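You operate a simulated robot arm through the tools that you are given. There is no shell and no other tool. Be economical: measure what you need, move in short steps, check, and stop when the job is done.

The job below is to be done with a simulated robot arm. You get a single attempt, and the scene is never put back.

## Task
Colour the shell's white label orange and lay the orange tally board on the side shelf.
Fine: red knob off and blue lever down before you colour; the crayon goes back in its cup; shut the drawer. Set down upright: orange crayon. A coat counts when it lies all over at full strength: go over it till it gets no stronger.

The check looks at the end state, three seconds after you hand in, the way a careful person would. Anything else that was tipped, shoved, dropped, spilled or broken makes it a failure.

## Robot
A 6-joint arm with a two-finger parallel gripper on a trunk, on a base that drives. Base frame: it is fixed to the floor where the robot stands at the start and does not move with it; the origin is under the middle of the robot, x ahead of it, y to its left, z up. Lengths are in cm, angles in degrees, forces in N, time in s.
With the tool pointing down near the work surface it reaches from about 34 to 82 cm from the robot's upright axis, wherever it stands. Its first joint turns from -166.0 to 166.0 degrees. Places, roughly: blue lever [80, 30, 80]; drawer of the grey control stand [40, -30, 70]; red knob [50, -10, 90]; side shelf of the grey control stand [50, 10, 90]; steel tank shell [130, -10, 110]. Payload 3.43 kg.
The TCP is the grasp point between the finger pads, 3.4 cm short of the fingertips. In the tool frame z runs along the fingers and y along their closing line. Largest opening 12.8 cm; finger width 2.4, thickness 1.2; the body of the gripper, 4.8 by 13 cm, starts 9.6 cm behind the TCP.
Orientation is told as [roll, pitch, yaw] about the base's x, y, z axes, in that order, counted from this pose: with the fingers straight down and closing along the base's y, the tool's x points along the base's -x, its y along +y and its z along -z.

## Interface
- The arm moves only by the tool move_arm. Its argument "deltas" is a list of rows, each a list of 3 entries, a list of its own where there are three numbers: the shift along the tool's x, y, z in units of 30 mm (1.0 is 30 mm), then the turn, a rotation vector about the tool's x, y, z in units of 6 degrees (1.0 is 6 degrees), then the gripper command, from -1 (fully open) to 1 (shut), values between in proportion. In form: [[[dx, dy, dz], [wx, wy, wz], claw], ...]. A call has 1 to 10 rows; each row shifts and turns the commanded pose from where the row before left it, along the tool's axes as they then stand. A call with a number of a shift or a turn outside -1 to 1 is refused whole. Each row takes 0.2 s and may step no farther than 5 cm and 8.6 degrees from the row before; otherwise, or with a gripper value out of range, the whole call is refused. A pose out of reach is approached as far as the arm can. The call stops where the force on the tool passes 90 N (or 10 N more than at its start, if that is more) or the arm is blocked; 0.2 s more then pass. Each finger travels about 4.5 cm/s and halts on what it meets, pressing with about 25 N; the grip force reading is that of the motor and also rises with nothing between the fingers. The clock runs only during rows and for 0.2 s after the last one: add rows that do not move to give the fingers time. It gives the time, the measured TCP pose, the force on the tool (base axes), the opening and the grip force at its end, in the units of the frame above (readings bear some noise), with the torque about the TCP (base axes, N m) and any sound that the robot's microphone picked up, and new pictures: "show" is both (left out), scene, wrist or none.
- Cameras (640 x 400 px; columns grow to the right, rows downward): "scene" is now at [2.2, 12.91, 151.22]; the picture's right is [-0.24, -0.97, 0.00], its down [-0.65, 0.16, -0.74] and it looks along [0.72, -0.18, -0.67] (base axes); focal length 223 px, centre (320, 200). "wrist" rides on the gripper at [7.6, -1.1, -16] in the tool frame; the picture's right is [0.15, 0.99, 0.00], its down [-0.88, 0.13, -0.46] and it looks along [-0.45, 0.07, 0.89] (tool axes); focal length 234 px, centre (320, 200). There is no depth. A picture from a camera that has moved, and an enlarged one, comes with that camera's place and axes in the base frame and with its lens.
- steer(legs): drives the robot by 1 to 6 legs, each [ahead, turn to the left] in cm and degrees, along the robot's own axes; the way and the turn of a leg run together, so that a leg with both is an arc; at most 150 cm and 180 degrees a leg. The arm and the cameras ride along, it lands a little off, and it stops where it bumps. It gives what a move gives, and a new picture of the scene camera.
- aim_head(pan, tilt): turns the head with the scene camera to pan (to the left, within 155 degrees either way) and tilt (down, from -29 to 69), counted from straight ahead of the robot. It gives what a move gives, and a new picture of the scene camera.
- close_up(camera, box): a new picture of the part [left, top, right, bottom] of that camera's present view, enlarged. No time passes.
- job_done(): hands the job in; it is judged then, once.

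Work in short steps. Places have to be worked out from the pictures, the camera data and where the tool is seen: move nearer, look again, correct. Check each grasp and each placing, and mend what went wrong. You have 120 turns and 260 pictures in all, those below and enlarged ones among them. Open the gripper and draw the arm clear of the work before you hand the job in, unless the task says otherwise; then end with one line.

The tools are called after "Call:" as a command line: name --argument value ..., lists and objects as JSON in quotes. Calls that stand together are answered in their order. move_arm: Moves the arm, as the interface text tells. Its arguments: {"type":"object","properties":{"deltas":{"type":"array","items":{"type":"array"}},"show":{"type":"string","enum":["both","scene","wrist","none"]}},"required":["deltas"]} The other tools are called the same way: steer (legs) drives the base; aim_head (pan, tilt) turns the head that bears the scene camera; close_up (camera, box) takes an enlarged picture of a part of a camera's view; job_done () hands the job in.

At the start:

```text
t: 0.0
ee_pos: [37.74, 3.29, 125.46]
ee_rot: [0.0, 0.0, -0.1]
contact_force: [-0.2, 0.1, -0.1]
ft_torque: [-0.01, 0.04, 0.02]
finger_gap: 12.8
grip_force: 0.0
robot x, y, heading: [-0.06, -0.7, 0.0]
head pan, tilt: [-14.0, 42.4]
```

scene: 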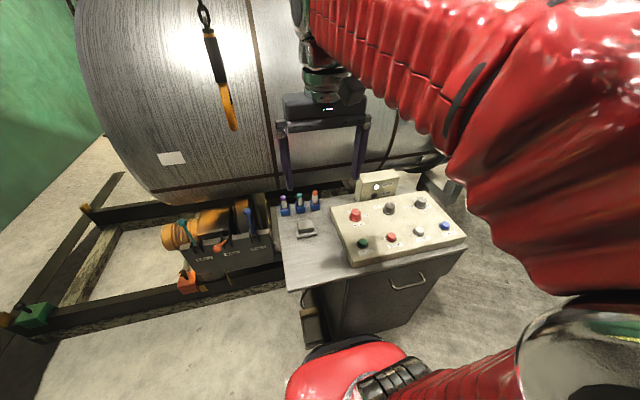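
wrist: 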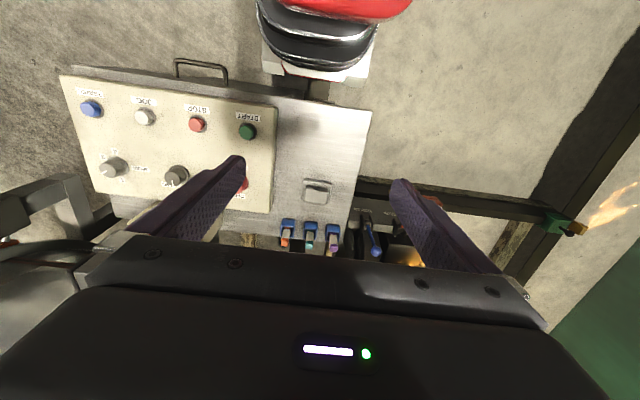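

I see the console, crayon cups, the lever box with several levers, a hanging orange thing, and the white label on the shell. I enlarge the parts first.

Call:
close_up --camera "scene" --box '[260, 160, 480, 300]'

Call:
close_up --camera "scene" --box '[140, 180, 300, 300]'

Call:
close_up --camera "scene" --box '[130, 0, 290, 180]'

Call:
close_up --camera "wrist" --box '[60, 50, 380, 250]'

```text
2.86 times, centred on (370, 230) of scene
camera zoom: at [2.2, 12.91, 151.22], right [-0.24, -0.97, 0.0], down [-0.65, 0.16, -0.74], along [0.72, -0.18, -0.67], focal length 638 px, centre (177, 114)
```

zoom: 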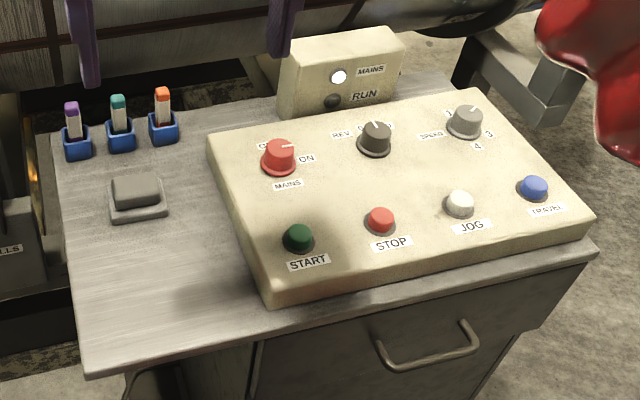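

```text
3.33 times, centred on (220, 240) of scene
camera zoom: at [2.2, 12.91, 151.22], right [-0.24, -0.97, 0.0], down [-0.65, 0.16, -0.74], along [0.72, -0.18, -0.67], focal length 744 px, centre (653, 67)
```

zoom: 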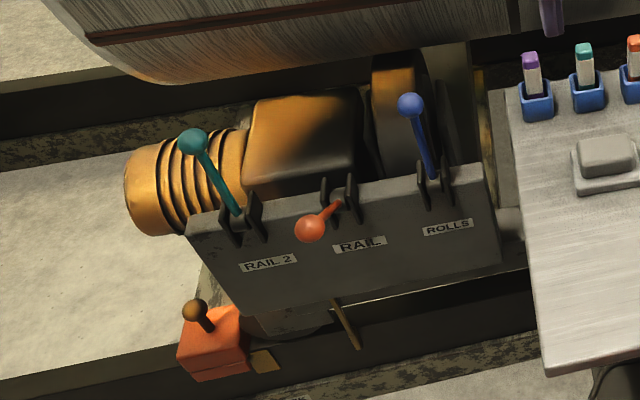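

```text
2.22 times, centred on (210, 90) of scene
camera zoom: at [2.2, 12.91, 151.22], right [-0.24, -0.97, 0.0], down [-0.65, 0.16, -0.74], along [0.72, -0.18, -0.67], focal length 496 px, centre (564, 444)
```

zoom: 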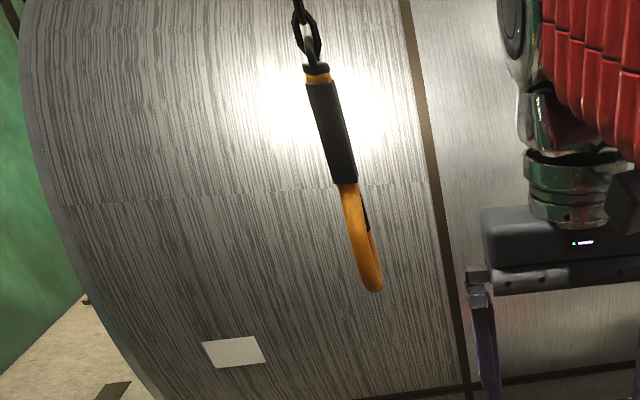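

```text
2.00 times, centred on (220, 150) of wrist
camera zoom: at [30.2, 2.25, 141.42], right [-0.15, 0.99, 0.0], down [0.88, 0.13, 0.46], along [0.45, 0.07, -0.89], focal length 468 px, centre (520, 300)
```

zoom: 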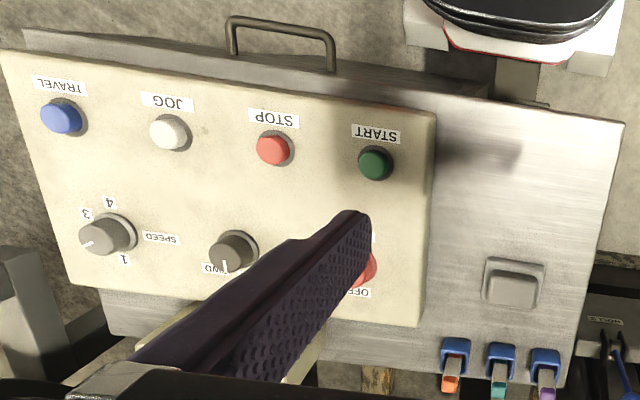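

Red knob is about (54,-14,92), cups about (66,-1,90), label about (79,46,110). I go above the knob for a closer look.

Call:
move_arm --deltas '[[[-0.8, -0.9, 0.3], [0, 0, 0], -1], [[-0.8, -0.9, 0.3], [0, 0, 0], -1], [[-0.8, -0.9, 0.3], [0, 0, 0], -1], [[-0.8, -0.9, 0.3], [0, 0, 0], -1], [[-0.8, -0.9, 0.3], [0, 0, 0], -1], [[-0.8, -0.9, 0.3], [0, 0, 0], -1]]'

```text
t: 1.4
ee_pos: [52.16, -12.82, 120.29]
ee_rot: [0.0, 0.0, 0.1]
contact_force: [0.7, -0.1, 0.7]
ft_torque: [0.01, -0.01, -0.02]
finger_gap: 12.82
grip_force: 0.1
robot x, y, heading: [0.34, -0.84, 0.2]
head pan, tilt: [-14.0, 42.4]
camera scene: at [2.19, 12.91, 151.22], right [-0.24, -0.97, 0.0], down [-0.65, 0.16, -0.74], along [0.72, -0.18, -0.67], focal length 223 px, centre (320, 200)
camera wrist: at [44.72, -14.01, 136.18], right [-0.15, 0.99, 0.0], down [0.88, 0.13, 0.46], along [0.45, 0.07, -0.89], focal length 234 px, centre (320, 200)
```

scene: 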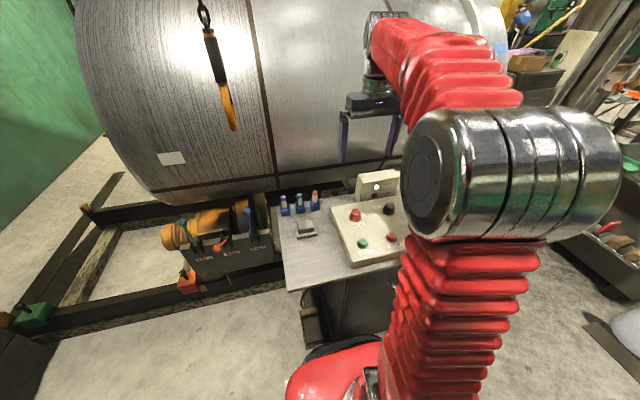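
wrist: 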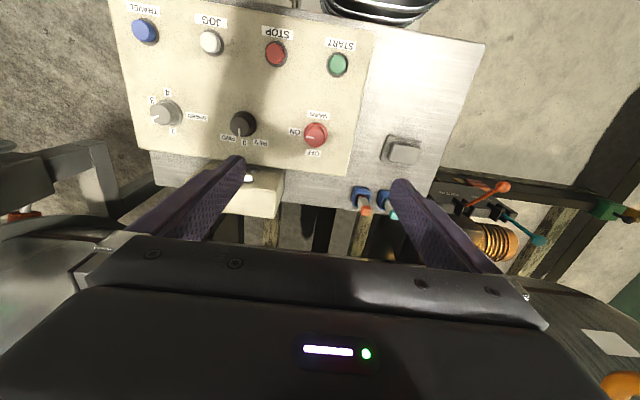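

Knob head at about (53.6,-13.6,93). I enlarge to read its pointer and the label layout.

Call:
close_up --camera "wrist" --box '[230, 90, 430, 215]'

Call:
close_up --camera "scene" --box '[330, 195, 410, 245]'

```text
3.20 times, centred on (330, 152) of wrist
camera zoom: at [44.72, -14.01, 136.18], right [-0.15, 0.99, 0.0], down [0.88, 0.13, 0.46], along [0.45, 0.07, -0.89], focal length 749 px, centre (288, 352)
```

zoom: 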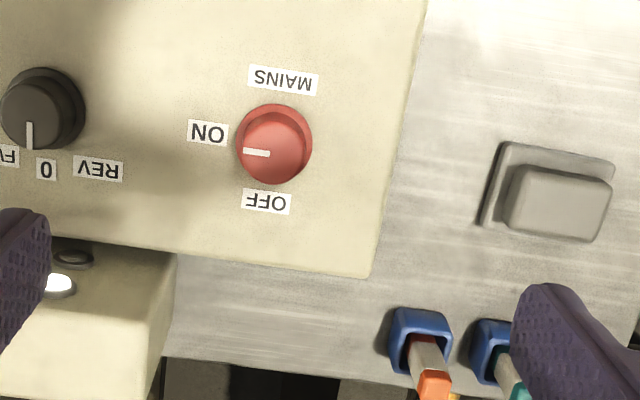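

```text
8.00 times, centred on (370, 220) of scene
camera zoom: at [2.19, 12.91, 151.22], right [-0.24, -0.97, 0.0], down [-0.65, 0.16, -0.74], along [0.72, -0.18, -0.67], focal length 1786 px, centre (-80, 40)
```

zoom: 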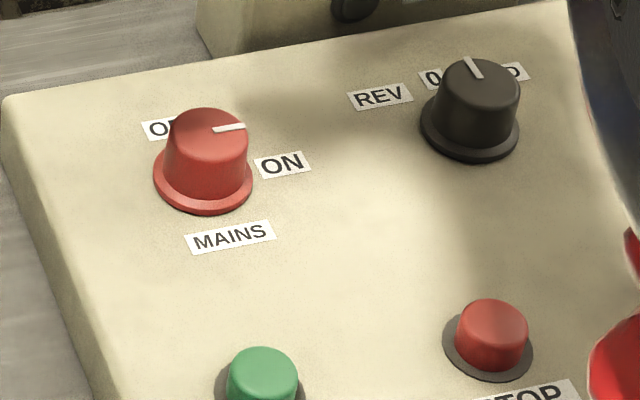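

Pointer is at ON (toward -y); OFF lies toward +x, so it needs a quarter turn anticlockwise from above. I descend over the knob, pre-turned 45° the other way and with about 7 cm opening.

Call:
move_arm --deltas '[[[-0.5, -0.27, 0.7], [0, 0, 0], -0.1], [[0, 0, 0.7], [0, 0, 0.94], -0.1], [[0, 0, 0.7], [0, 0, 0.94], -0.1], [[0, 0, 0.7], [0, 0, 0.94], -0.1], [[0, 0, 0.7], [0, 0, 0.94], -0.1], [[0, 0, 0.7], [0, 0, 0.94], -0.1], [[0, 0, 0.7], [0, 0, 0.94], -0.1], [[0, 0, 0.7], [0, 0, 0.94], -0.1], [[0, 0, 0.7], [0, 0, 0.94], -0.1]]'

```text
t: 3.4
ee_pos: [53.65, -13.63, 101.19]
ee_rot: [0.0, 0.0, -45.2]
contact_force: [-0.3, 0.5, 0.1]
ft_torque: [0.0, 0.01, 0.02]
finger_gap: 7.04
grip_force: 0.0
robot x, y, heading: [-0.03, -0.57, 0.1]
head pan, tilt: [-14.0, 42.4]
camera scene: at [2.22, 12.91, 151.22], right [-0.24, -0.97, 0.0], down [-0.65, 0.16, -0.74], along [0.72, -0.18, -0.67], focal length 223 px, centre (320, 200)
camera wrist: at [47.63, -9.05, 117.06], right [0.6, 0.8, 0.0], down [0.71, -0.53, 0.46], along [0.36, -0.27, -0.89], focal length 234 px, centre (320, 200)
```

scene: 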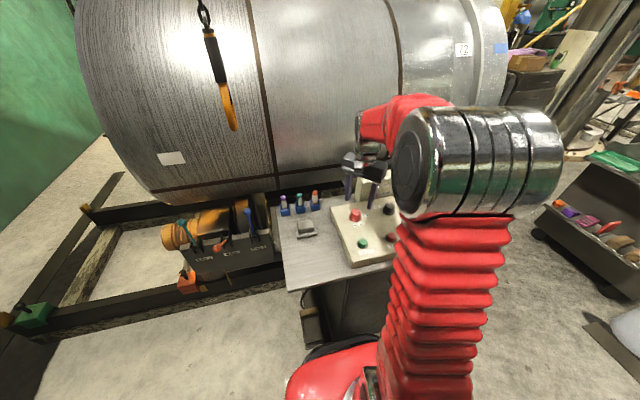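
wrist: 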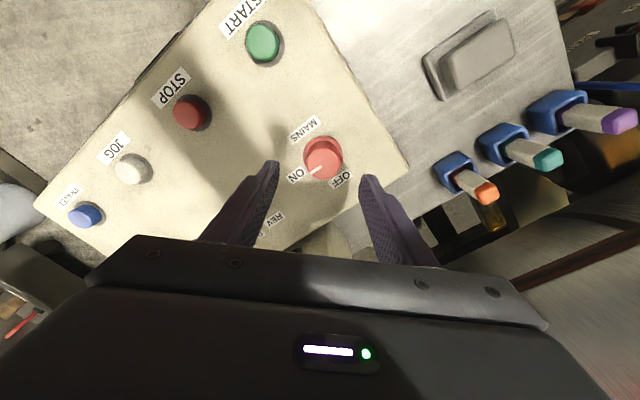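

The knob is centred between the fingers. Descend to about z 95.

Call:
move_arm --deltas '[[[0, 0, 0.7], [0, 0, 0], -0.1], [[0, 0, 0.7], [0, 0, 0], -0.1], [[0, 0, 0.5], [0, 0, 0], -0.1]]'

Call:
close_up --camera "wrist" --box '[220, 80, 460, 230]'

Call:
close_up --camera "scene" --box '[320, 150, 420, 250]'

```text
t: 4.2
ee_pos: [53.62, -13.49, 95.37]
ee_rot: [0.0, -0.1, -45.1]
contact_force: [0.7, 0.1, 1.0]
ft_torque: [-0.03, -0.02, 0.01]
finger_gap: 7.06
grip_force: 0.1
robot x, y, heading: [0.42, -0.84, 0.1]
head pan, tilt: [-14.0, 42.4]
camera scene: at [2.22, 12.91, 151.22], right [-0.24, -0.97, 0.0], down [-0.65, 0.16, -0.74], along [0.72, -0.18, -0.67], focal length 223 px, centre (320, 200)
camera wrist: at [47.57, -9.02, 111.39], right [0.6, 0.8, 0.0], down [0.71, -0.53, 0.46], along [0.37, -0.27, -0.89], focal length 234 px, centre (320, 200)
```

scene: 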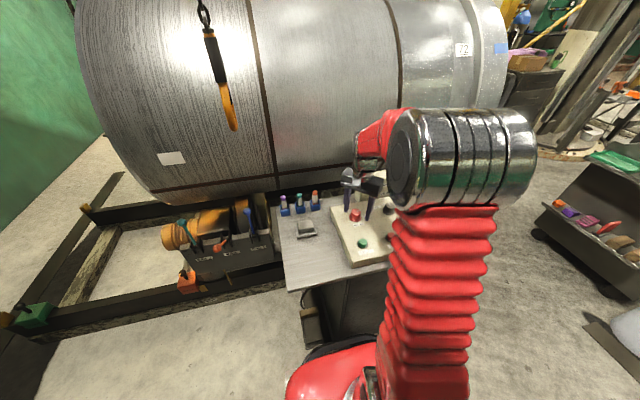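
wrist: 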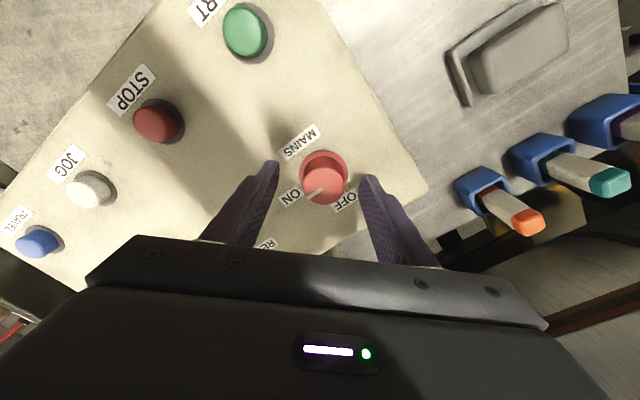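

```text
2.67 times, centred on (340, 155) of wrist
camera zoom: at [47.57, -9.02, 111.39], right [0.6, 0.8, 0.0], down [0.71, -0.53, 0.46], along [0.37, -0.27, -0.89], focal length 624 px, centre (267, 320)
```

zoom: 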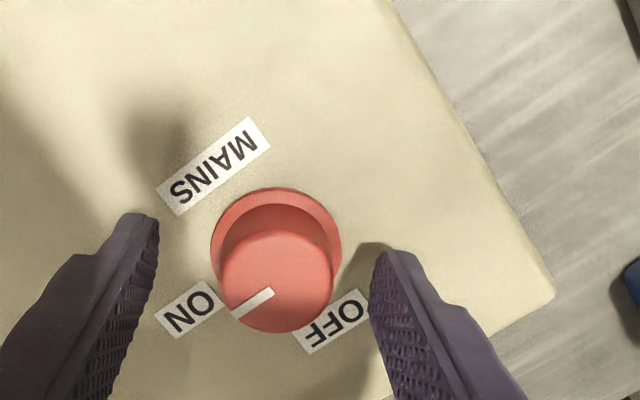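

```text
4.00 times, centred on (370, 200) of scene
camera zoom: at [2.22, 12.91, 151.22], right [-0.24, -0.97, 0.0], down [-0.65, 0.16, -0.74], along [0.72, -0.18, -0.67], focal length 893 px, centre (120, 200)
```

zoom: 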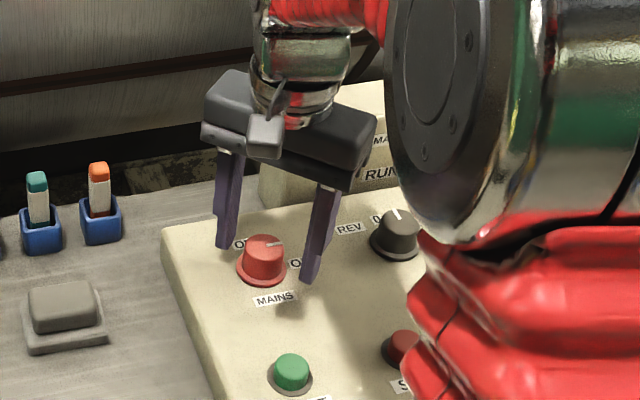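

Fingertips are about 2 cm below the knob top on both sides. Small centring shift, then close.

Call:
move_arm --deltas '[[[0, 0.1, 0], [0, 0, 0], -0.1], [[0, 0, 0], [0, 0, 0], 0.4], [[0, 0, 0], [0, 0, 0], 0.8], [[0, 0, 0], [0, 0, 0], 0.8], [[0, 0, 0], [0, 0, 0], 0.8]]' --show "wrist"

```text
t: 5.4
ee_pos: [53.89, -13.3, 95.28]
ee_rot: [0.1, 0.1, -45.1]
contact_force: [0.9, 3.2, -1.9]
ft_torque: [0.05, -0.15, 0.02]
finger_gap: 3.65
grip_force: 45.1
robot x, y, heading: [-0.09, -1.08, 0.3]
head pan, tilt: [-14.0, 42.4]
camera wrist: at [47.78, -8.73, 111.37], right [0.6, 0.8, 0.0], down [0.71, -0.53, 0.46], along [0.37, -0.27, -0.89], focal length 234 px, centre (320, 200)
```

wrist: 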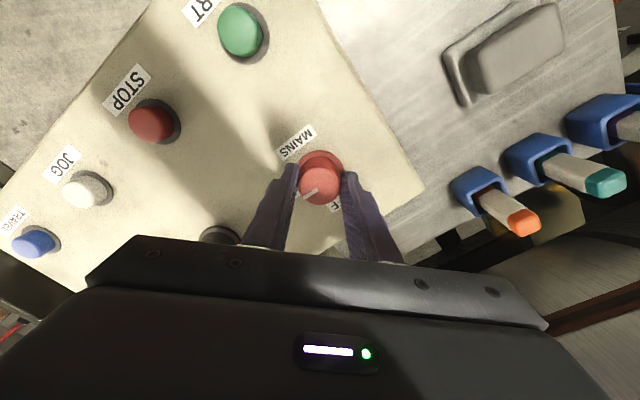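

Gripped with a 3.65 cm gap. Now turning anticlockwise, first 48°.

Call:
move_arm --deltas '[[[0, 0, 0], [0, 0, -1], 0.8], [[0, 0, 0], [0, 0, -1], 0.8], [[0, 0, 0], [0, 0, -1], 0.8], [[0, 0, 0], [0, 0, -1], 0.8], [[0, 0, 0], [0, 0, -1], 0.8], [[0, 0, 0], [0, 0, -1], 0.8], [[0, 0, 0], [0, 0, -1], 0.8], [[0, 0, 0], [0, 0, -1], 0.8]]' --show "wrist"

```text
t: 7.2
ee_pos: [53.85, -13.4, 95.45]
ee_rot: [0.0, 0.2, 3.0]
contact_force: [-7.9, -0.8, -20.0]
ft_torque: [-0.06, 0.03, 0.01]
finger_gap: 3.64
grip_force: 45.2
robot x, y, heading: [-0.08, -0.89, 0.2]
head pan, tilt: [-14.0, 42.4]
camera wrist: at [46.41, -14.99, 111.4], right [-0.2, 0.98, 0.0], down [0.87, 0.18, 0.45], along [0.44, 0.09, -0.89], focal length 234 px, centre (320, 200)
```

wrist: 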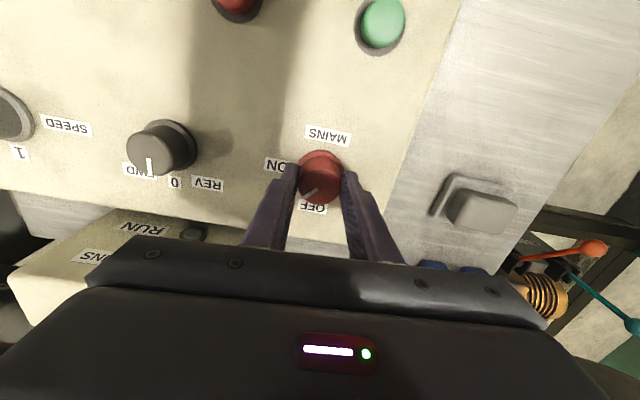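

It turns with the grip. Turn the remaining 42°.

Call:
move_arm --deltas '[[[0, 0, -0.02], [0, 0, -1], 0.8], [[0, 0, 0], [0, 0, -1], 0.8], [[0, 0, 0], [0, 0, -1], 0.8], [[0, 0, 0], [0, 0, -1], 0.8], [[0, 0, 0], [0, 0, -1], 0.8], [[0, 0, 0], [0, 0, -1], 0.8], [[0, 0, 0], [0, 0, -1], 0.8], [[0, 0, 0], [0, 0, 0], 0.8]]' --show "wrist"

Call:
close_up --camera "wrist" --box '[220, 80, 460, 230]'

```text
t: 9.0
ee_pos: [53.87, -13.51, 95.57]
ee_rot: [-0.1, 0.0, 45.0]
contact_force: [-4.8, -23.5, -26.1]
ft_torque: [-0.8, 0.23, -0.07]
finger_gap: 3.62
grip_force: 45.2
robot x, y, heading: [-0.06, -0.87, 0.1]
head pan, tilt: [-14.0, 42.4]
camera wrist: at [49.4, -19.7, 111.54], right [-0.8, 0.6, 0.0], down [0.53, 0.71, 0.46], along [0.27, 0.37, -0.89], focal length 234 px, centre (320, 200)
```

wrist: 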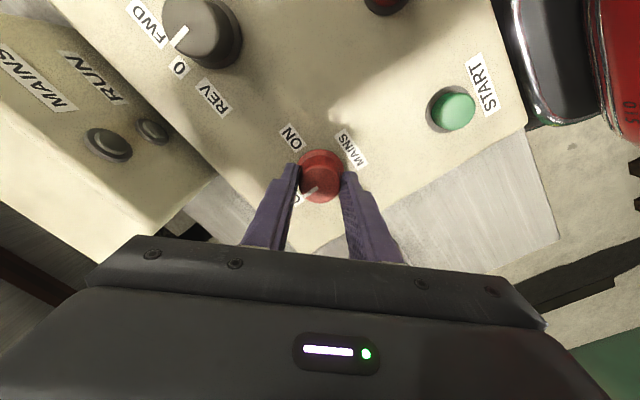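

```text
2.67 times, centred on (340, 155) of wrist
camera zoom: at [49.4, -19.7, 111.54], right [-0.8, 0.6, 0.0], down [0.53, 0.71, 0.46], along [0.27, 0.37, -0.89], focal length 624 px, centre (267, 320)
```

zoom: 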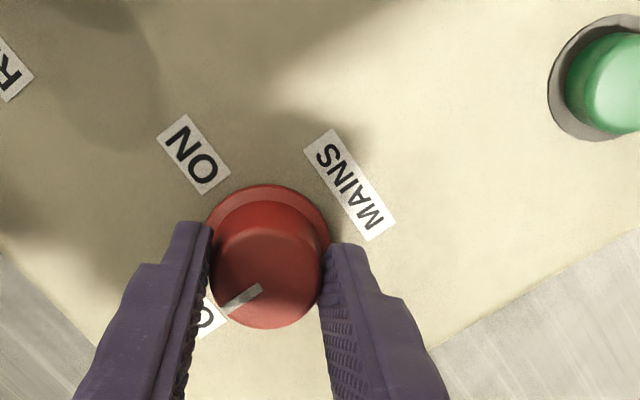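

The pointer is at OFF and the MAINS lamp is dark. Release and lift straight up.

Call:
move_arm --deltas '[[[0, 0, 0], [0, 0, 0], 0.3], [[0, 0, 0], [0, 0, 0], 0.0], [[0, 0, 0], [0, 0, 0], -0.1], [[0, 0, -0.8], [0, 0, 0], -0.1], [[0, 0, -1], [0, 0, 0], -0.1], [[0, 0, -1], [0, 0, 0], -0.1], [[0, 0, -1], [0, 0, 0], -0.1], [[0, 0, -1], [0, 0, 0], -0.1]]'

Call:
close_up --camera "wrist" --box '[220, 80, 460, 230]'

```text
t: 10.8
ee_pos: [53.91, -13.47, 109.9]
ee_rot: [0.0, 0.0, 44.9]
contact_force: [1.1, 1.1, -0.3]
ft_torque: [0.0, 0.01, -0.01]
finger_gap: 7.03
grip_force: 0.1
robot x, y, heading: [-0.37, -1.04, 0.1]
head pan, tilt: [-14.0, 42.4]
camera scene: at [2.22, 12.91, 151.22], right [-0.24, -0.97, 0.0], down [-0.65, 0.16, -0.74], along [0.72, -0.18, -0.67], focal length 223 px, centre (320, 200)
camera wrist: at [49.45, -19.56, 125.86], right [-0.8, 0.6, 0.0], down [0.53, 0.71, 0.46], along [0.27, 0.37, -0.89], focal length 234 px, centre (320, 200)
```

scene: 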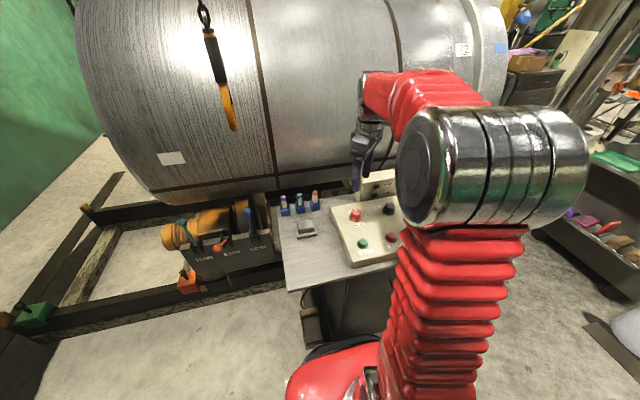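
wrist: 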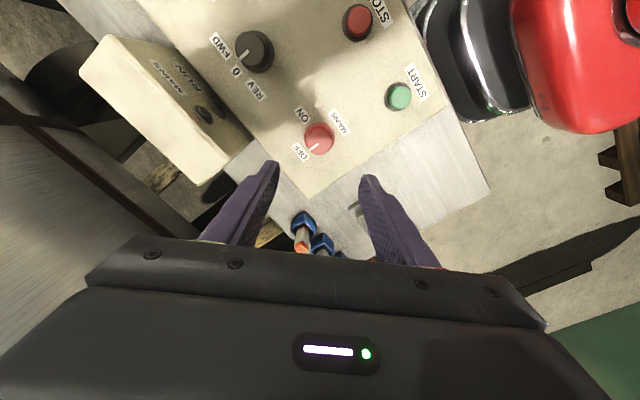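

```text
2.67 times, centred on (340, 155) of wrist
camera zoom: at [49.45, -19.56, 125.86], right [-0.8, 0.6, 0.0], down [0.53, 0.71, 0.46], along [0.27, 0.37, -0.89], focal length 624 px, centre (267, 320)
```

zoom: 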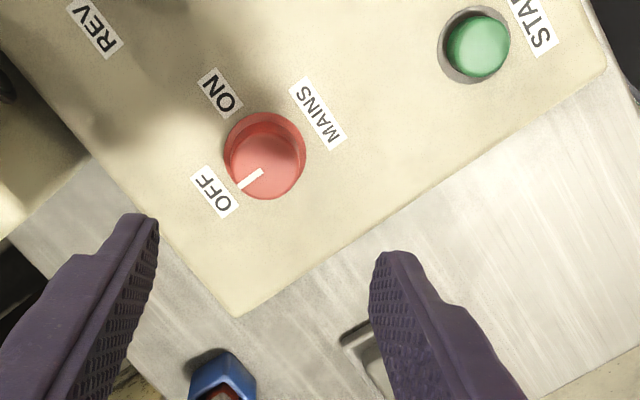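

The knob is off. Triangulating: label ≈ (80,47,109); the crane hook hangs at ≈ (69,22) with its bottom at z≈123, right in line with the lever, so I'll reposition the base to the left. First tuck the arm in.

Call:
move_arm --deltas '[[[0, 0, -0.6], [0, 0, 0.94], -0.1], [[0, 0, -0.6], [0, 0, 0.94], -0.1], [[0, 0, -0.6], [0, 0, 0.94], -0.1], [[0, 0, -0.6], [0, 0, 0.94], -0.1], [[0, 0, -0.6], [0, 0, 0.94], -0.1], [[0, 0, -0.6], [0, 0, 0.94], -0.1], [[0, 0, -0.6], [0, 0, 0.94], -0.1], [[0, 0, -0.6], [0, 0, 0.94], -0.1]]' --show "none"

Call:
move_arm --deltas '[[[1, 0.8, 0], [0, 0, 0], -0.1], [[1, 0.8, 0], [0, 0, 0], -0.1], [[1, 0.8, 0], [0, 0, 0], -0.1], [[1, 0.8, 0], [0, 0, 0], -0.1], [[1, 0.8, 0], [0, 0, 0], -0.1]]'

Call:
aim_head --pan 50 --tilt 50

```text
t: 12.6
ee_pos: [53.97, -13.32, 124.24]
ee_rot: [0.1, 0.0, -0.3]
contact_force: [0.4, -0.2, -0.4]
ft_torque: [0.01, 0.01, -0.01]
finger_gap: 7.04
grip_force: 0.1
robot x, y, heading: [0.19, -0.27, -0.1]
head pan, tilt: [-14.0, 42.4]
```

```text
t: 13.8
ee_pos: [38.87, -1.35, 124.5]
ee_rot: [0.0, 0.0, -0.2]
contact_force: [-0.4, 0.1, 0.1]
ft_torque: [-0.07, 0.01, -0.02]
finger_gap: 7.03
grip_force: 0.0
robot x, y, heading: [-0.11, -0.93, 0.1]
head pan, tilt: [-14.0, 42.4]
camera scene: at [2.23, 12.92, 151.22], right [-0.24, -0.97, 0.0], down [-0.65, 0.16, -0.74], along [0.72, -0.18, -0.67], focal length 223 px, centre (320, 200)
camera wrist: at [31.45, -2.46, 140.44], right [-0.14, 0.99, 0.0], down [0.88, 0.13, 0.46], along [0.45, 0.07, -0.89], focal length 234 px, centre (320, 200)
```

scene: 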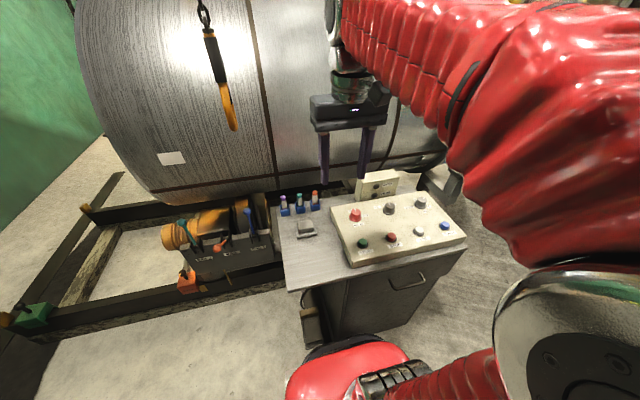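
wrist: 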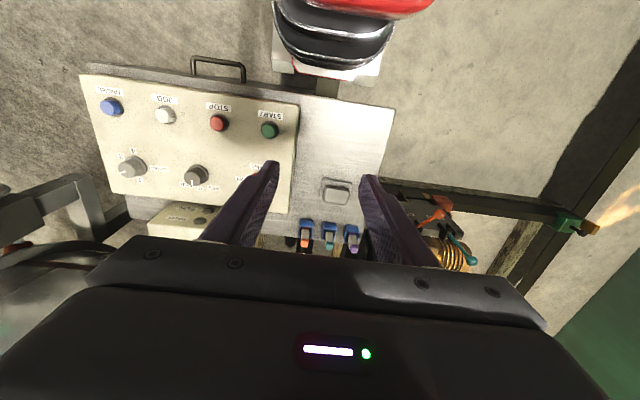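

```text
t: 15.2
ee_pos: [38.89, -1.52, 124.44]
ee_rot: [-0.1, 0.0, -0.2]
contact_force: [0.5, 0.6, 0.2]
ft_torque: [0.01, 0.01, -0.02]
finger_gap: 7.03
grip_force: 0.0
robot x, y, heading: [0.21, -0.69, -0.0]
head pan, tilt: [50.0, 50.0]
camera scene: at [-0.93, 20.83, 150.16], right [0.77, -0.64, 0.0], down [-0.49, -0.59, -0.64], along [0.41, 0.49, -0.77], focal length 223 px, centre (320, 200)
```

scene: 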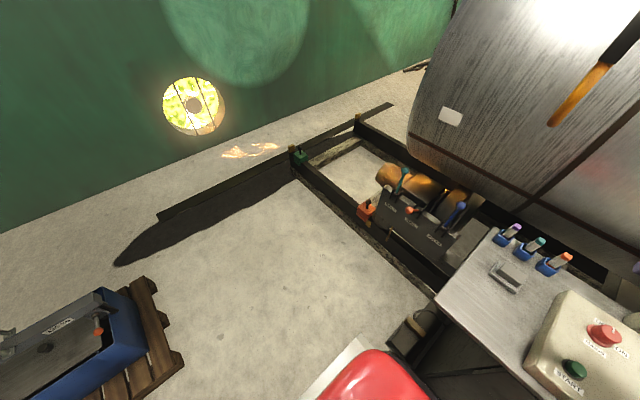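

The floor to the left is clear (a pallet lies far back-left). I drive to about (5,55).

Call:
steer --legs '[[0, 90], [54, 0], [0, -90]]'

Call:
aim_head --pan -20 --tilt 42

```text
t: 18.2
ee_pos: [28.44, 19.02, 124.93]
ee_rot: [0.0, -0.6, 35.2]
contact_force: [0.2, 1.1, -0.4]
ft_torque: [-0.05, 0.07, 0.0]
finger_gap: 7.03
grip_force: 0.1
robot x, y, heading: [-2.6, -1.73, 26.9]
head pan, tilt: [50.0, 50.0]
stopped in leg 1: the robot was blocked; the commanded pose is now the measured one
camera scene: at [-12.29, 17.07, 150.22], right [0.97, -0.23, -0.01], down [-0.18, -0.75, -0.64], along [0.14, 0.62, -0.77], focal length 223 px, centre (320, 200)
```

scene: 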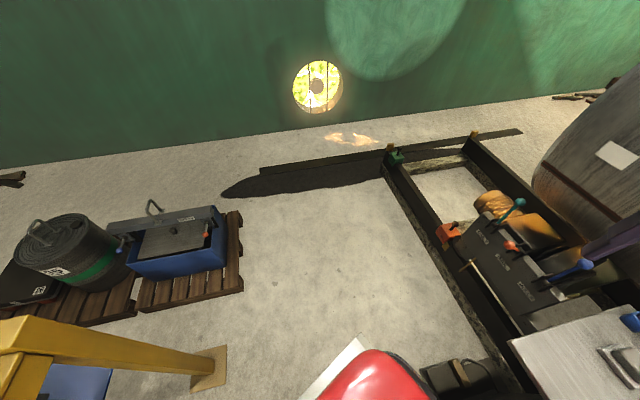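

```text
t: 19.6
ee_pos: [28.32, 18.94, 124.91]
ee_rot: [0.0, -0.6, 35.2]
contact_force: [1.4, -0.1, 0.2]
ft_torque: [-0.02, 0.03, -0.01]
finger_gap: 7.05
grip_force: 0.0
robot x, y, heading: [-2.42, -2.17, 27.1]
head pan, tilt: [-20.0, 42.0]
camera scene: at [-5.74, 10.57, 151.31], right [0.12, -0.99, 0.0], down [-0.67, -0.08, -0.74], along [0.73, 0.09, -0.67], focal length 223 px, centre (320, 200)
```

scene: 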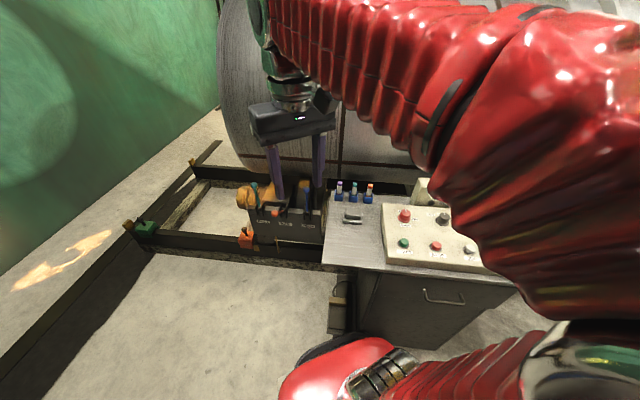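

Blocked at 27°, pushed slightly back, so the base's front corner probably touched something ahead. I look around behind before backing off.

Call:
aim_head --pan 150 --tilt 55

Call:
aim_head --pan -150 --tilt 50

Call:
aim_head --pan 20 --tilt 69

```text
t: 22.2
ee_pos: [28.42, 18.93, 124.96]
ee_rot: [-0.1, -0.6, 35.1]
contact_force: [0.0, 0.1, 0.0]
ft_torque: [-0.01, 0.04, 0.01]
finger_gap: 7.04
grip_force: 0.0
robot x, y, heading: [-2.9, -1.85, 27.1]
head pan, tilt: [150.0, 55.0]
camera scene: at [-21.25, 9.93, 149.65], right [0.05, 1.0, 0.0], down [0.81, -0.05, -0.58], along [-0.58, 0.03, -0.82], focal length 223 px, centre (320, 200)
```

scene: 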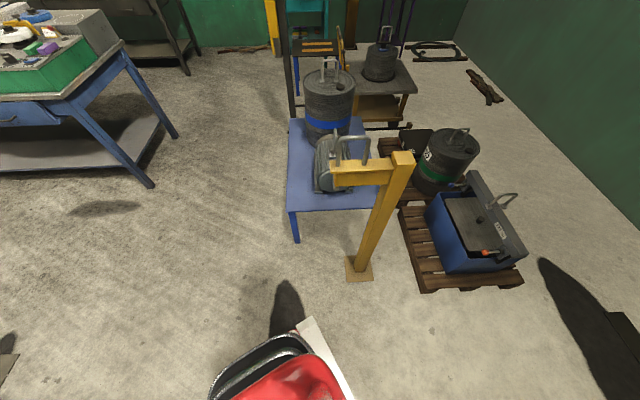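

```text
t: 26.3
ee_pos: [28.41, 18.94, 124.96]
ee_rot: [-0.1, -0.8, 35.2]
contact_force: [0.1, -0.7, 0.4]
ft_torque: [0.0, -0.01, -0.02]
finger_gap: 7.06
grip_force: 0.1
robot x, y, heading: [-2.59, -2.09, 27.0]
head pan, tilt: [-150.0, 50.0]
camera scene: at [-18.24, 3.09, 150.3], right [-0.84, 0.55, 0.0], down [0.41, 0.64, -0.65], along [-0.36, -0.54, -0.76], focal length 223 px, centre (320, 200)
```

scene: 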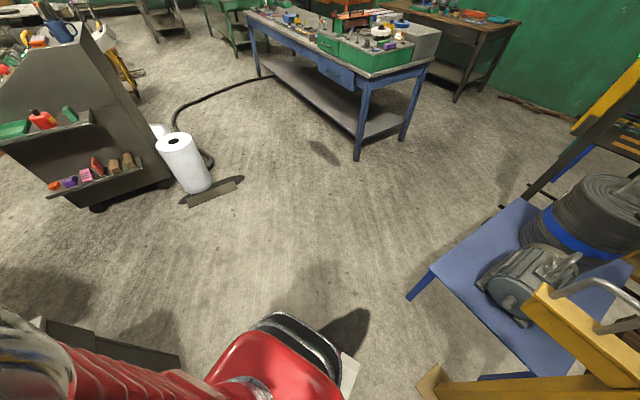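

```text
t: 28.9
ee_pos: [28.28, 18.9, 124.92]
ee_rot: [0.0, -0.7, 35.2]
contact_force: [0.8, -0.1, -0.7]
ft_torque: [0.0, 0.0, 0.0]
finger_gap: 7.04
grip_force: 0.1
robot x, y, heading: [-2.76, -2.06, 26.9]
head pan, tilt: [20.0, 68.8]
camera scene: at [-10.24, 13.63, 148.02], right [0.73, -0.68, 0.0], down [-0.64, -0.68, -0.36], along [0.24, 0.26, -0.93], focal length 223 px, centre (320, 200)
```

scene: 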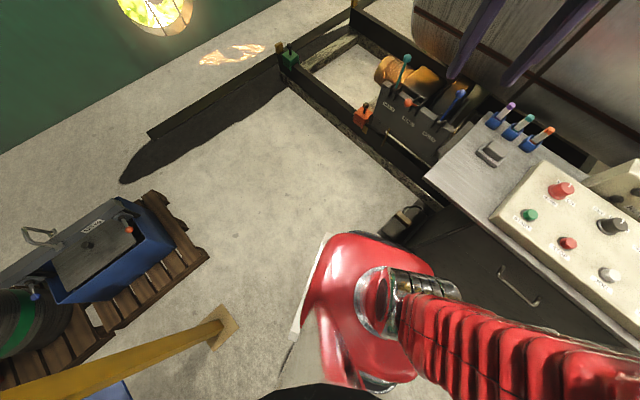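

The base is wide and its front right corner meets the console cabinet. Behind is clear, so back off 24 cm, then turn and go round.

Call:
steer --legs '[[-24, 0], [0, 45], [66, 0], [0, -72]]'

Call:
aim_head --pan -20 --tilt 42

```text
t: 42.9
ee_pos: [33.99, 53.91, 124.92]
ee_rot: [-0.1, -0.7, 6.7]
contact_force: [0.0, 0.5, 1.2]
ft_torque: [-0.01, -0.03, 0.0]
finger_gap: 7.05
grip_force: 0.1
robot x, y, heading: [-3.07, 53.09, -1.0]
head pan, tilt: [20.0, 68.8]
camera scene: at [-3.31, 70.75, 147.96], right [0.32, -0.95, 0.0], down [-0.88, -0.3, -0.36], along [0.34, 0.12, -0.93], focal length 223 px, centre (320, 200)
```

scene: 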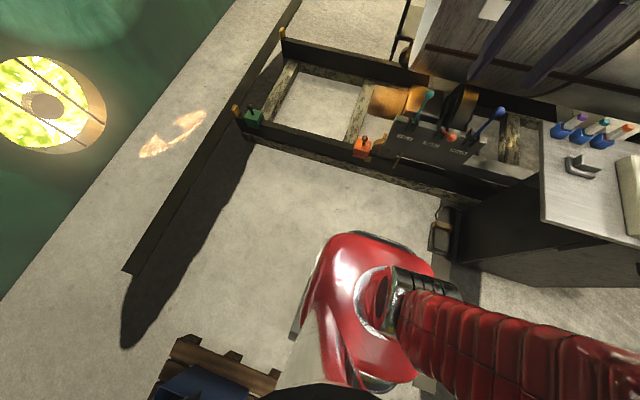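

```text
t: 43.9
ee_pos: [34.04, 54.02, 125.02]
ee_rot: [-0.1, -0.7, 6.6]
contact_force: [-0.6, -0.2, 0.4]
ft_torque: [0.0, 0.0, -0.01]
finger_gap: 7.06
grip_force: 0.0
robot x, y, heading: [-3.02, 53.07, -1.3]
head pan, tilt: [-20.0, 42.0]
camera scene: at [-0.82, 65.92, 151.27], right [-0.36, -0.93, 0.0], down [-0.62, 0.24, -0.74], along [0.69, -0.27, -0.67], focal length 223 px, centre (320, 200)
```

scene: 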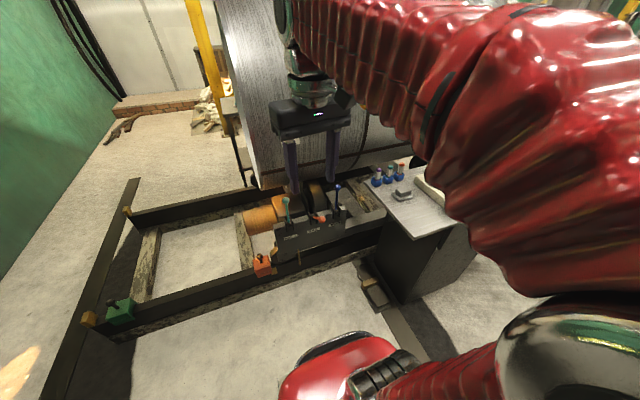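

At (-3,53) with the lever box in view. I move ahead 20 cm and take a closer look at the levers.

Call:
steer --legs '[[20, 1]]'

Call:
close_up --camera "scene" --box '[220, 160, 460, 320]'

Call:
close_up --camera "wrist" --box '[0, 0, 640, 400]'

```text
t: 45.8
ee_pos: [54.32, 54.26, 124.96]
ee_rot: [0.0, -0.7, 7.5]
contact_force: [-0.7, 0.7, 0.7]
ft_torque: [0.0, -0.02, -0.01]
finger_gap: 7.06
grip_force: 0.0
robot x, y, heading: [17.29, 53.04, 0.1]
head pan, tilt: [-20.0, 42.0]
camera scene: at [19.25, 65.51, 151.28], right [-0.35, -0.94, 0.0], down [-0.63, 0.23, -0.74], along [0.7, -0.26, -0.67], focal length 223 px, centre (320, 200)
```

scene: 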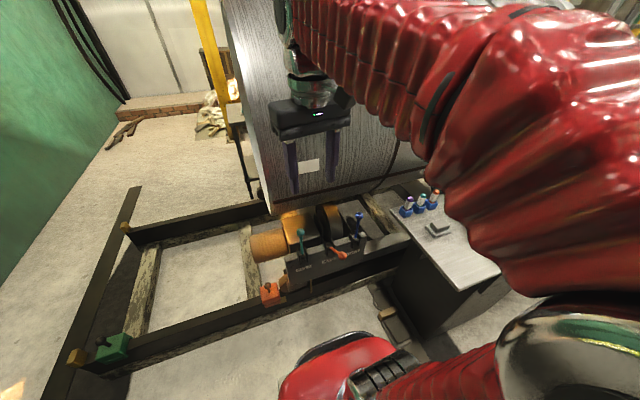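

```text
2.50 times, centred on (340, 240) of scene
camera zoom: at [19.25, 65.51, 151.28], right [-0.35, -0.94, 0.0], down [-0.63, 0.23, -0.74], along [0.7, -0.26, -0.67], focal length 558 px, centre (270, 100)
```

zoom: 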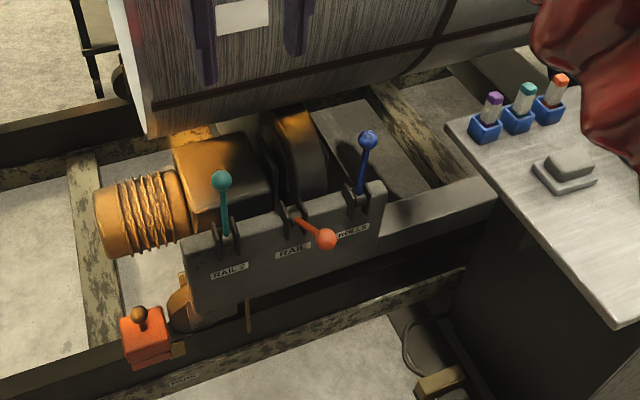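

```text
1.00 times, centred on (320, 200) of wrist (not enlarged: the box is as wide or as high as the picture)
camera zoom: at [46.91, 52.1, 140.89], right [-0.27, 0.96, 0.0], down [0.85, 0.24, 0.47], along [0.45, 0.12, -0.88], focal length 234 px, centre (320, 200)
```

zoom: 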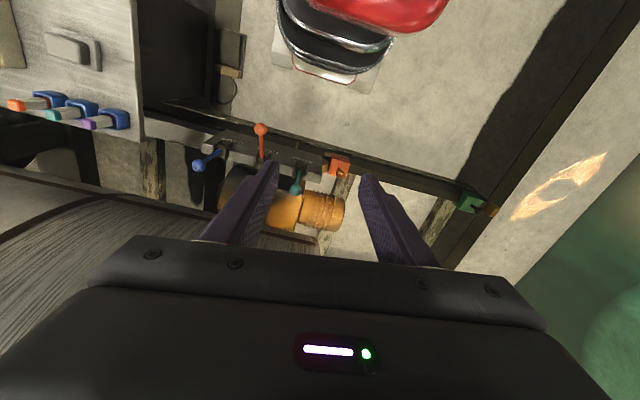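

Blue ball triangulates to about (76.6,25.7,81), pivot below at z≈66; the orange RAIL lever shows the "down" side is toward the robot. The shell and hook crowd it, so I tilt the tool 40° forward-right.

Call:
move_arm --deltas '[[[0, 0, 0], [0, 0, 0.62], -0.1], [[0, 0, 0], [0, 0, 0.62], -0.1], [[0, 0, 0], [0.673, -0.673, 0], -0.1], [[0, 0, 0], [0.673, -0.673, 0], -0.1], [[0, 0, 0], [0.673, -0.673, 0], -0.1], [[0, 0, 0], [0.673, -0.673, 0], -0.1], [[0, 0, 0], [0.673, -0.673, 0], -0.1], [[0, 0, 0], [0.673, -0.673, 0], -0.1], [[0, 0, 0], [0.673, -0.673, 0], -0.1]]'

```text
t: 47.8
ee_pos: [54.42, 54.18, 125.03]
ee_rot: [-30.9, -27.7, 7.6]
contact_force: [-0.8, 0.5, -0.8]
ft_torque: [0.01, 0.04, -0.03]
finger_gap: 7.06
grip_force: 0.0
robot x, y, heading: [17.64, 52.63, -0.2]
head pan, tilt: [-20.0, 42.0]
camera scene: at [19.25, 65.51, 151.28], right [-0.35, -0.94, 0.0], down [-0.63, 0.23, -0.74], along [0.7, -0.26, -0.67], focal length 223 px, centre (320, 200)
camera wrist: at [40.25, 59.56, 134.15], right [-0.01, 0.86, -0.52], down [0.58, 0.43, 0.7], along [0.82, -0.29, -0.5], focal length 234 px, centre (320, 200)
```

scene: 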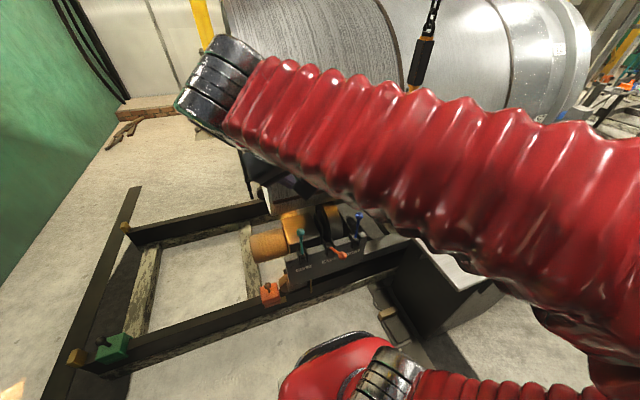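
wrist: 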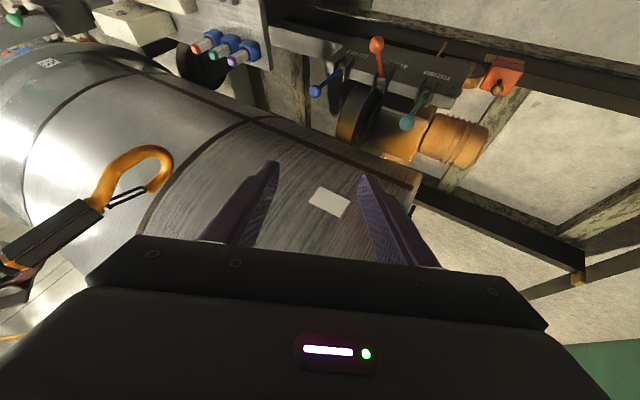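

Camera offset confirms my tool axes. I descend along the tool axis toward a point short of the ball.

Call:
move_arm --deltas '[[[0.12, 0.1, 1], [0, 0, 0], -0.1], [[0.12, 0.1, 1], [0, 0, 0], -0.1], [[0.12, 0.1, 1], [0, 0, 0], -0.1], [[0.12, 0.1, 1], [0, 0, 0], -0.1], [[0.12, 0.1, 1], [0, 0, 0], -0.1], [[0.12, 0.1, 1], [0, 0, 0], -0.1], [[0.12, 0.1, 1], [0, 0, 0], -0.1], [[0.12, 0.1, 1], [0, 0, 0], -0.1], [[0.12, 0.1, 1], [0, 0, 0], -0.1], [[0.12, 0.1, 1], [0, 0, 0], -0.1]]'

```text
t: 50.0
ee_pos: [65.42, 43.04, 99.13]
ee_rot: [-30.8, -27.7, 7.6]
contact_force: [0.4, -0.3, -0.6]
ft_torque: [-0.01, 0.01, 0.01]
finger_gap: 7.03
grip_force: 0.1
robot x, y, heading: [17.01, 53.16, -0.4]
head pan, tilt: [-20.0, 42.0]
camera scene: at [19.24, 65.51, 151.28], right [-0.35, -0.94, 0.0], down [-0.63, 0.23, -0.74], along [0.7, -0.26, -0.67], focal length 223 px, centre (320, 200)
camera wrist: at [51.43, 48.3, 108.34], right [-0.01, 0.86, -0.52], down [0.58, 0.43, 0.7], along [0.82, -0.29, -0.5], focal length 234 px, centre (320, 200)
```

scene: 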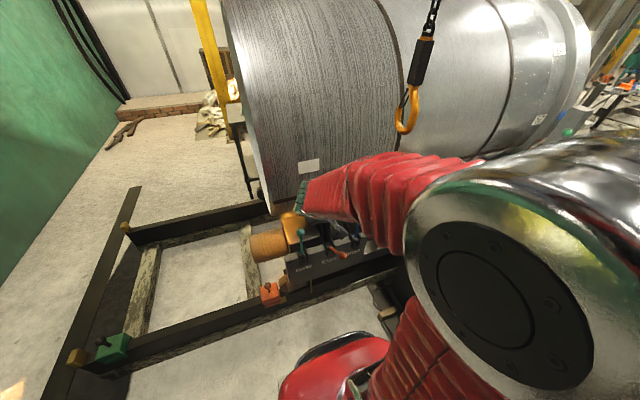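
wrist: 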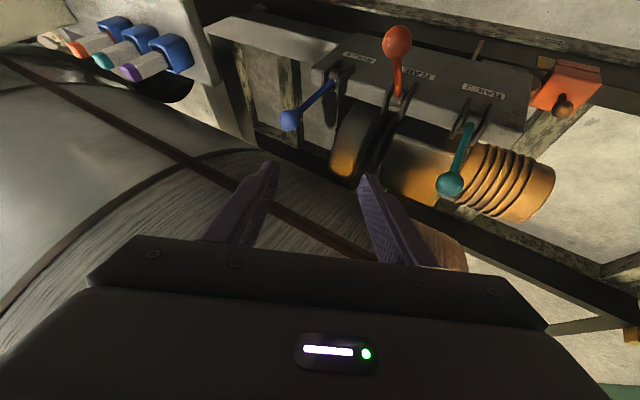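

Ball confirmed at (77,25.8,81). Continue to about 9 cm short of it.

Call:
move_arm --deltas '[[[0, -0.4, 0.8], [0, 0, 0], -0.2], [[0, -0.4, 0.8], [0, 0, 0], -0.2], [[0.02, -0.4, 0.9], [0, 0, 0], -0.2], [[0.02, -0.4, 0.9], [0, 0, 0], -0.2], [[0.02, -0.27, 0.9], [0, 0, 0], -0.2], [[0, 0, 0.9], [0, 0, 0], -0.2], [[0, 0, 0.7], [0, 0, 0], -0.2]]'

```text
t: 51.6
ee_pos: [72.83, 29.92, 87.96]
ee_rot: [-30.8, -27.7, 7.5]
contact_force: [0.2, 1.3, 0.5]
ft_torque: [0.03, 0.0, 0.0]
finger_gap: 7.67
grip_force: 0.0
robot x, y, heading: [17.22, 52.43, -0.2]
head pan, tilt: [-20.0, 42.0]
camera scene: at [19.27, 65.5, 151.28], right [-0.35, -0.94, 0.0], down [-0.63, 0.23, -0.74], along [0.7, -0.26, -0.67], focal length 223 px, centre (320, 200)
camera wrist: at [58.79, 35.23, 97.1], right [-0.01, 0.86, -0.52], down [0.58, 0.43, 0.7], along [0.82, -0.29, -0.5], focal length 234 px, centre (320, 200)
```

scene: 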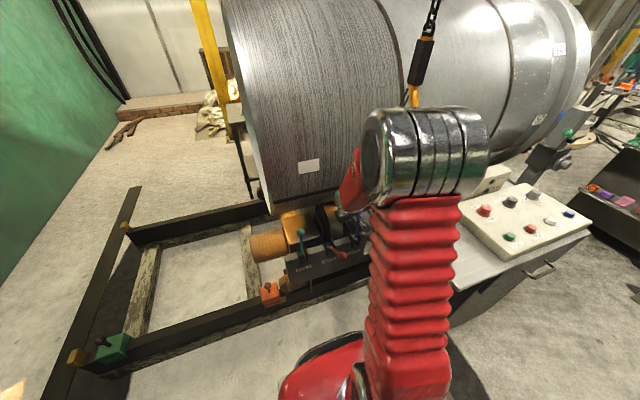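
wrist: 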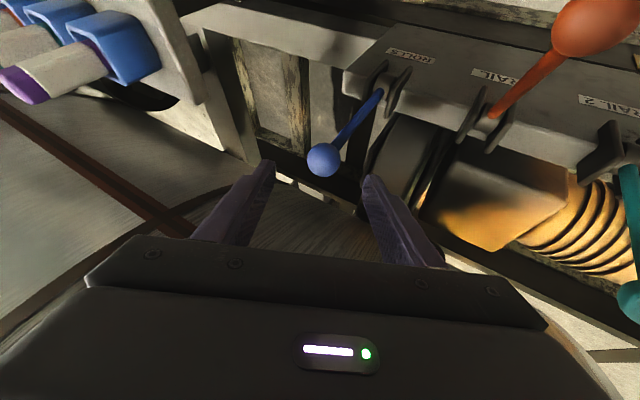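

The ball sits centred between the fingers, about 9 cm along the tool axis. Advance 7 cm.

Call:
move_arm --deltas '[[[0, 0.03, 0.8], [0, 0, 0], -0.2], [[0, 0.03, 0.8], [0, 0, 0], -0.2], [[0, 0, 0.75], [0, 0, 0], -0.2]]' --show "wrist"

```text
t: 52.4
ee_pos: [76.32, 26.62, 82.37]
ee_rot: [-30.8, -27.7, 7.7]
contact_force: [-0.4, 0.4, 0.1]
ft_torque: [-0.02, -0.02, 0.03]
finger_gap: 7.67
grip_force: 0.0
robot x, y, heading: [17.51, 52.75, -0.0]
head pan, tilt: [-20.0, 42.0]
camera wrist: at [62.21, 31.98, 91.62], right [-0.01, 0.86, -0.52], down [0.58, 0.43, 0.7], along [0.82, -0.29, -0.5], focal length 234 px, centre (320, 200)
```

wrist: 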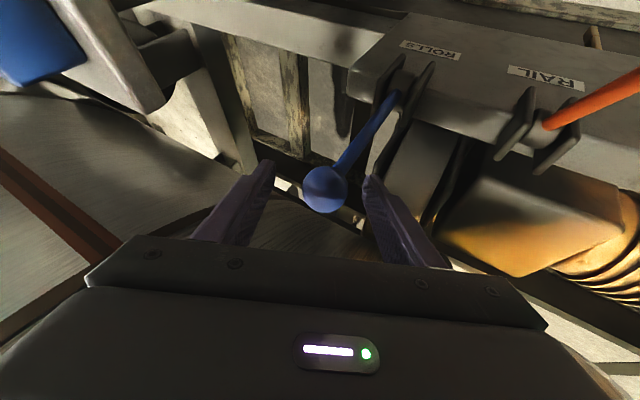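

The ball is between the fingertips. Close.

Call:
move_arm --deltas '[[[0, 0.05, 0], [0, 0, 0], 0.2], [[0, 0, 0], [0, 0, 0], 0.6], [[0, 0, 0], [0, 0, 0], 0.8], [[0, 0, 0], [0, 0, 0], 0.8], [[0, 0, 0], [0, 0, 0], 0.8]]' --show "wrist"

```text
t: 53.6
ee_pos: [76.26, 26.99, 82.43]
ee_rot: [-30.7, -27.7, 7.7]
contact_force: [2.2, 14.5, -5.5]
ft_torque: [0.01, -0.32, -0.01]
finger_gap: 3.34
grip_force: 45.2
robot x, y, heading: [17.0, 52.89, -0.2]
head pan, tilt: [-20.0, 42.0]
camera wrist: at [62.2, 32.23, 91.6], right [-0.01, 0.86, -0.52], down [0.58, 0.43, 0.7], along [0.82, -0.29, -0.5], focal length 234 px, centre (320, 200)
```

wrist: 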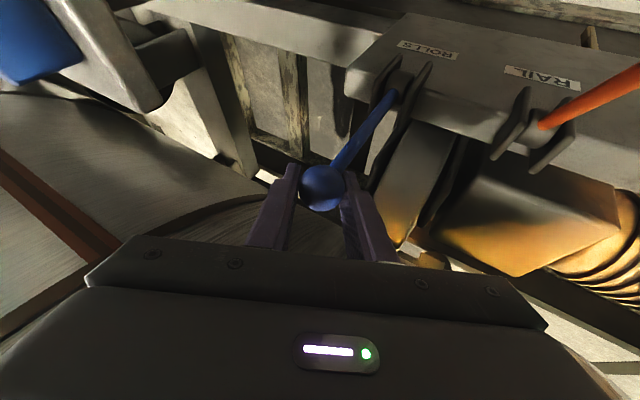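

Ball held (gap 3.34). Now swing it toward the robot along an arc about the pivot (~(74.6, ,66.5), R≈14.8), first part.

Call:
move_arm --deltas '[[[0.64, -0.13, -0.4], [0, 0, 0], 0.8], [[0.79, -0.08, -0.34], [0, 0, 0], 0.8], [[0.83, 0, -0.2], [0, 0, 0], 0.8]]' --show "wrist"

```text
t: 54.4
ee_pos: [69.08, 26.38, 82.38]
ee_rot: [-31.2, -28.1, 7.6]
contact_force: [-0.1, -0.2, 0.6]
ft_torque: [0.08, -0.07, 0.06]
finger_gap: 1.26
grip_force: 0.3
robot x, y, heading: [17.71, 52.7, -0.1]
head pan, tilt: [-20.0, 42.0]
camera wrist: at [54.92, 31.88, 91.27], right [0.0, 0.85, -0.52], down [0.57, 0.43, 0.7], along [0.82, -0.3, -0.49], focal length 234 px, centre (320, 200)
```

wrist: 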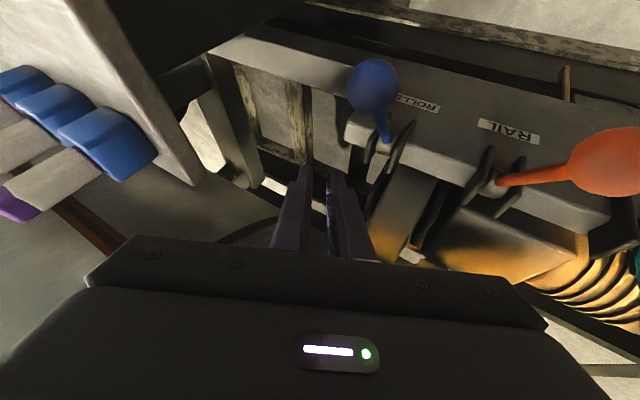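

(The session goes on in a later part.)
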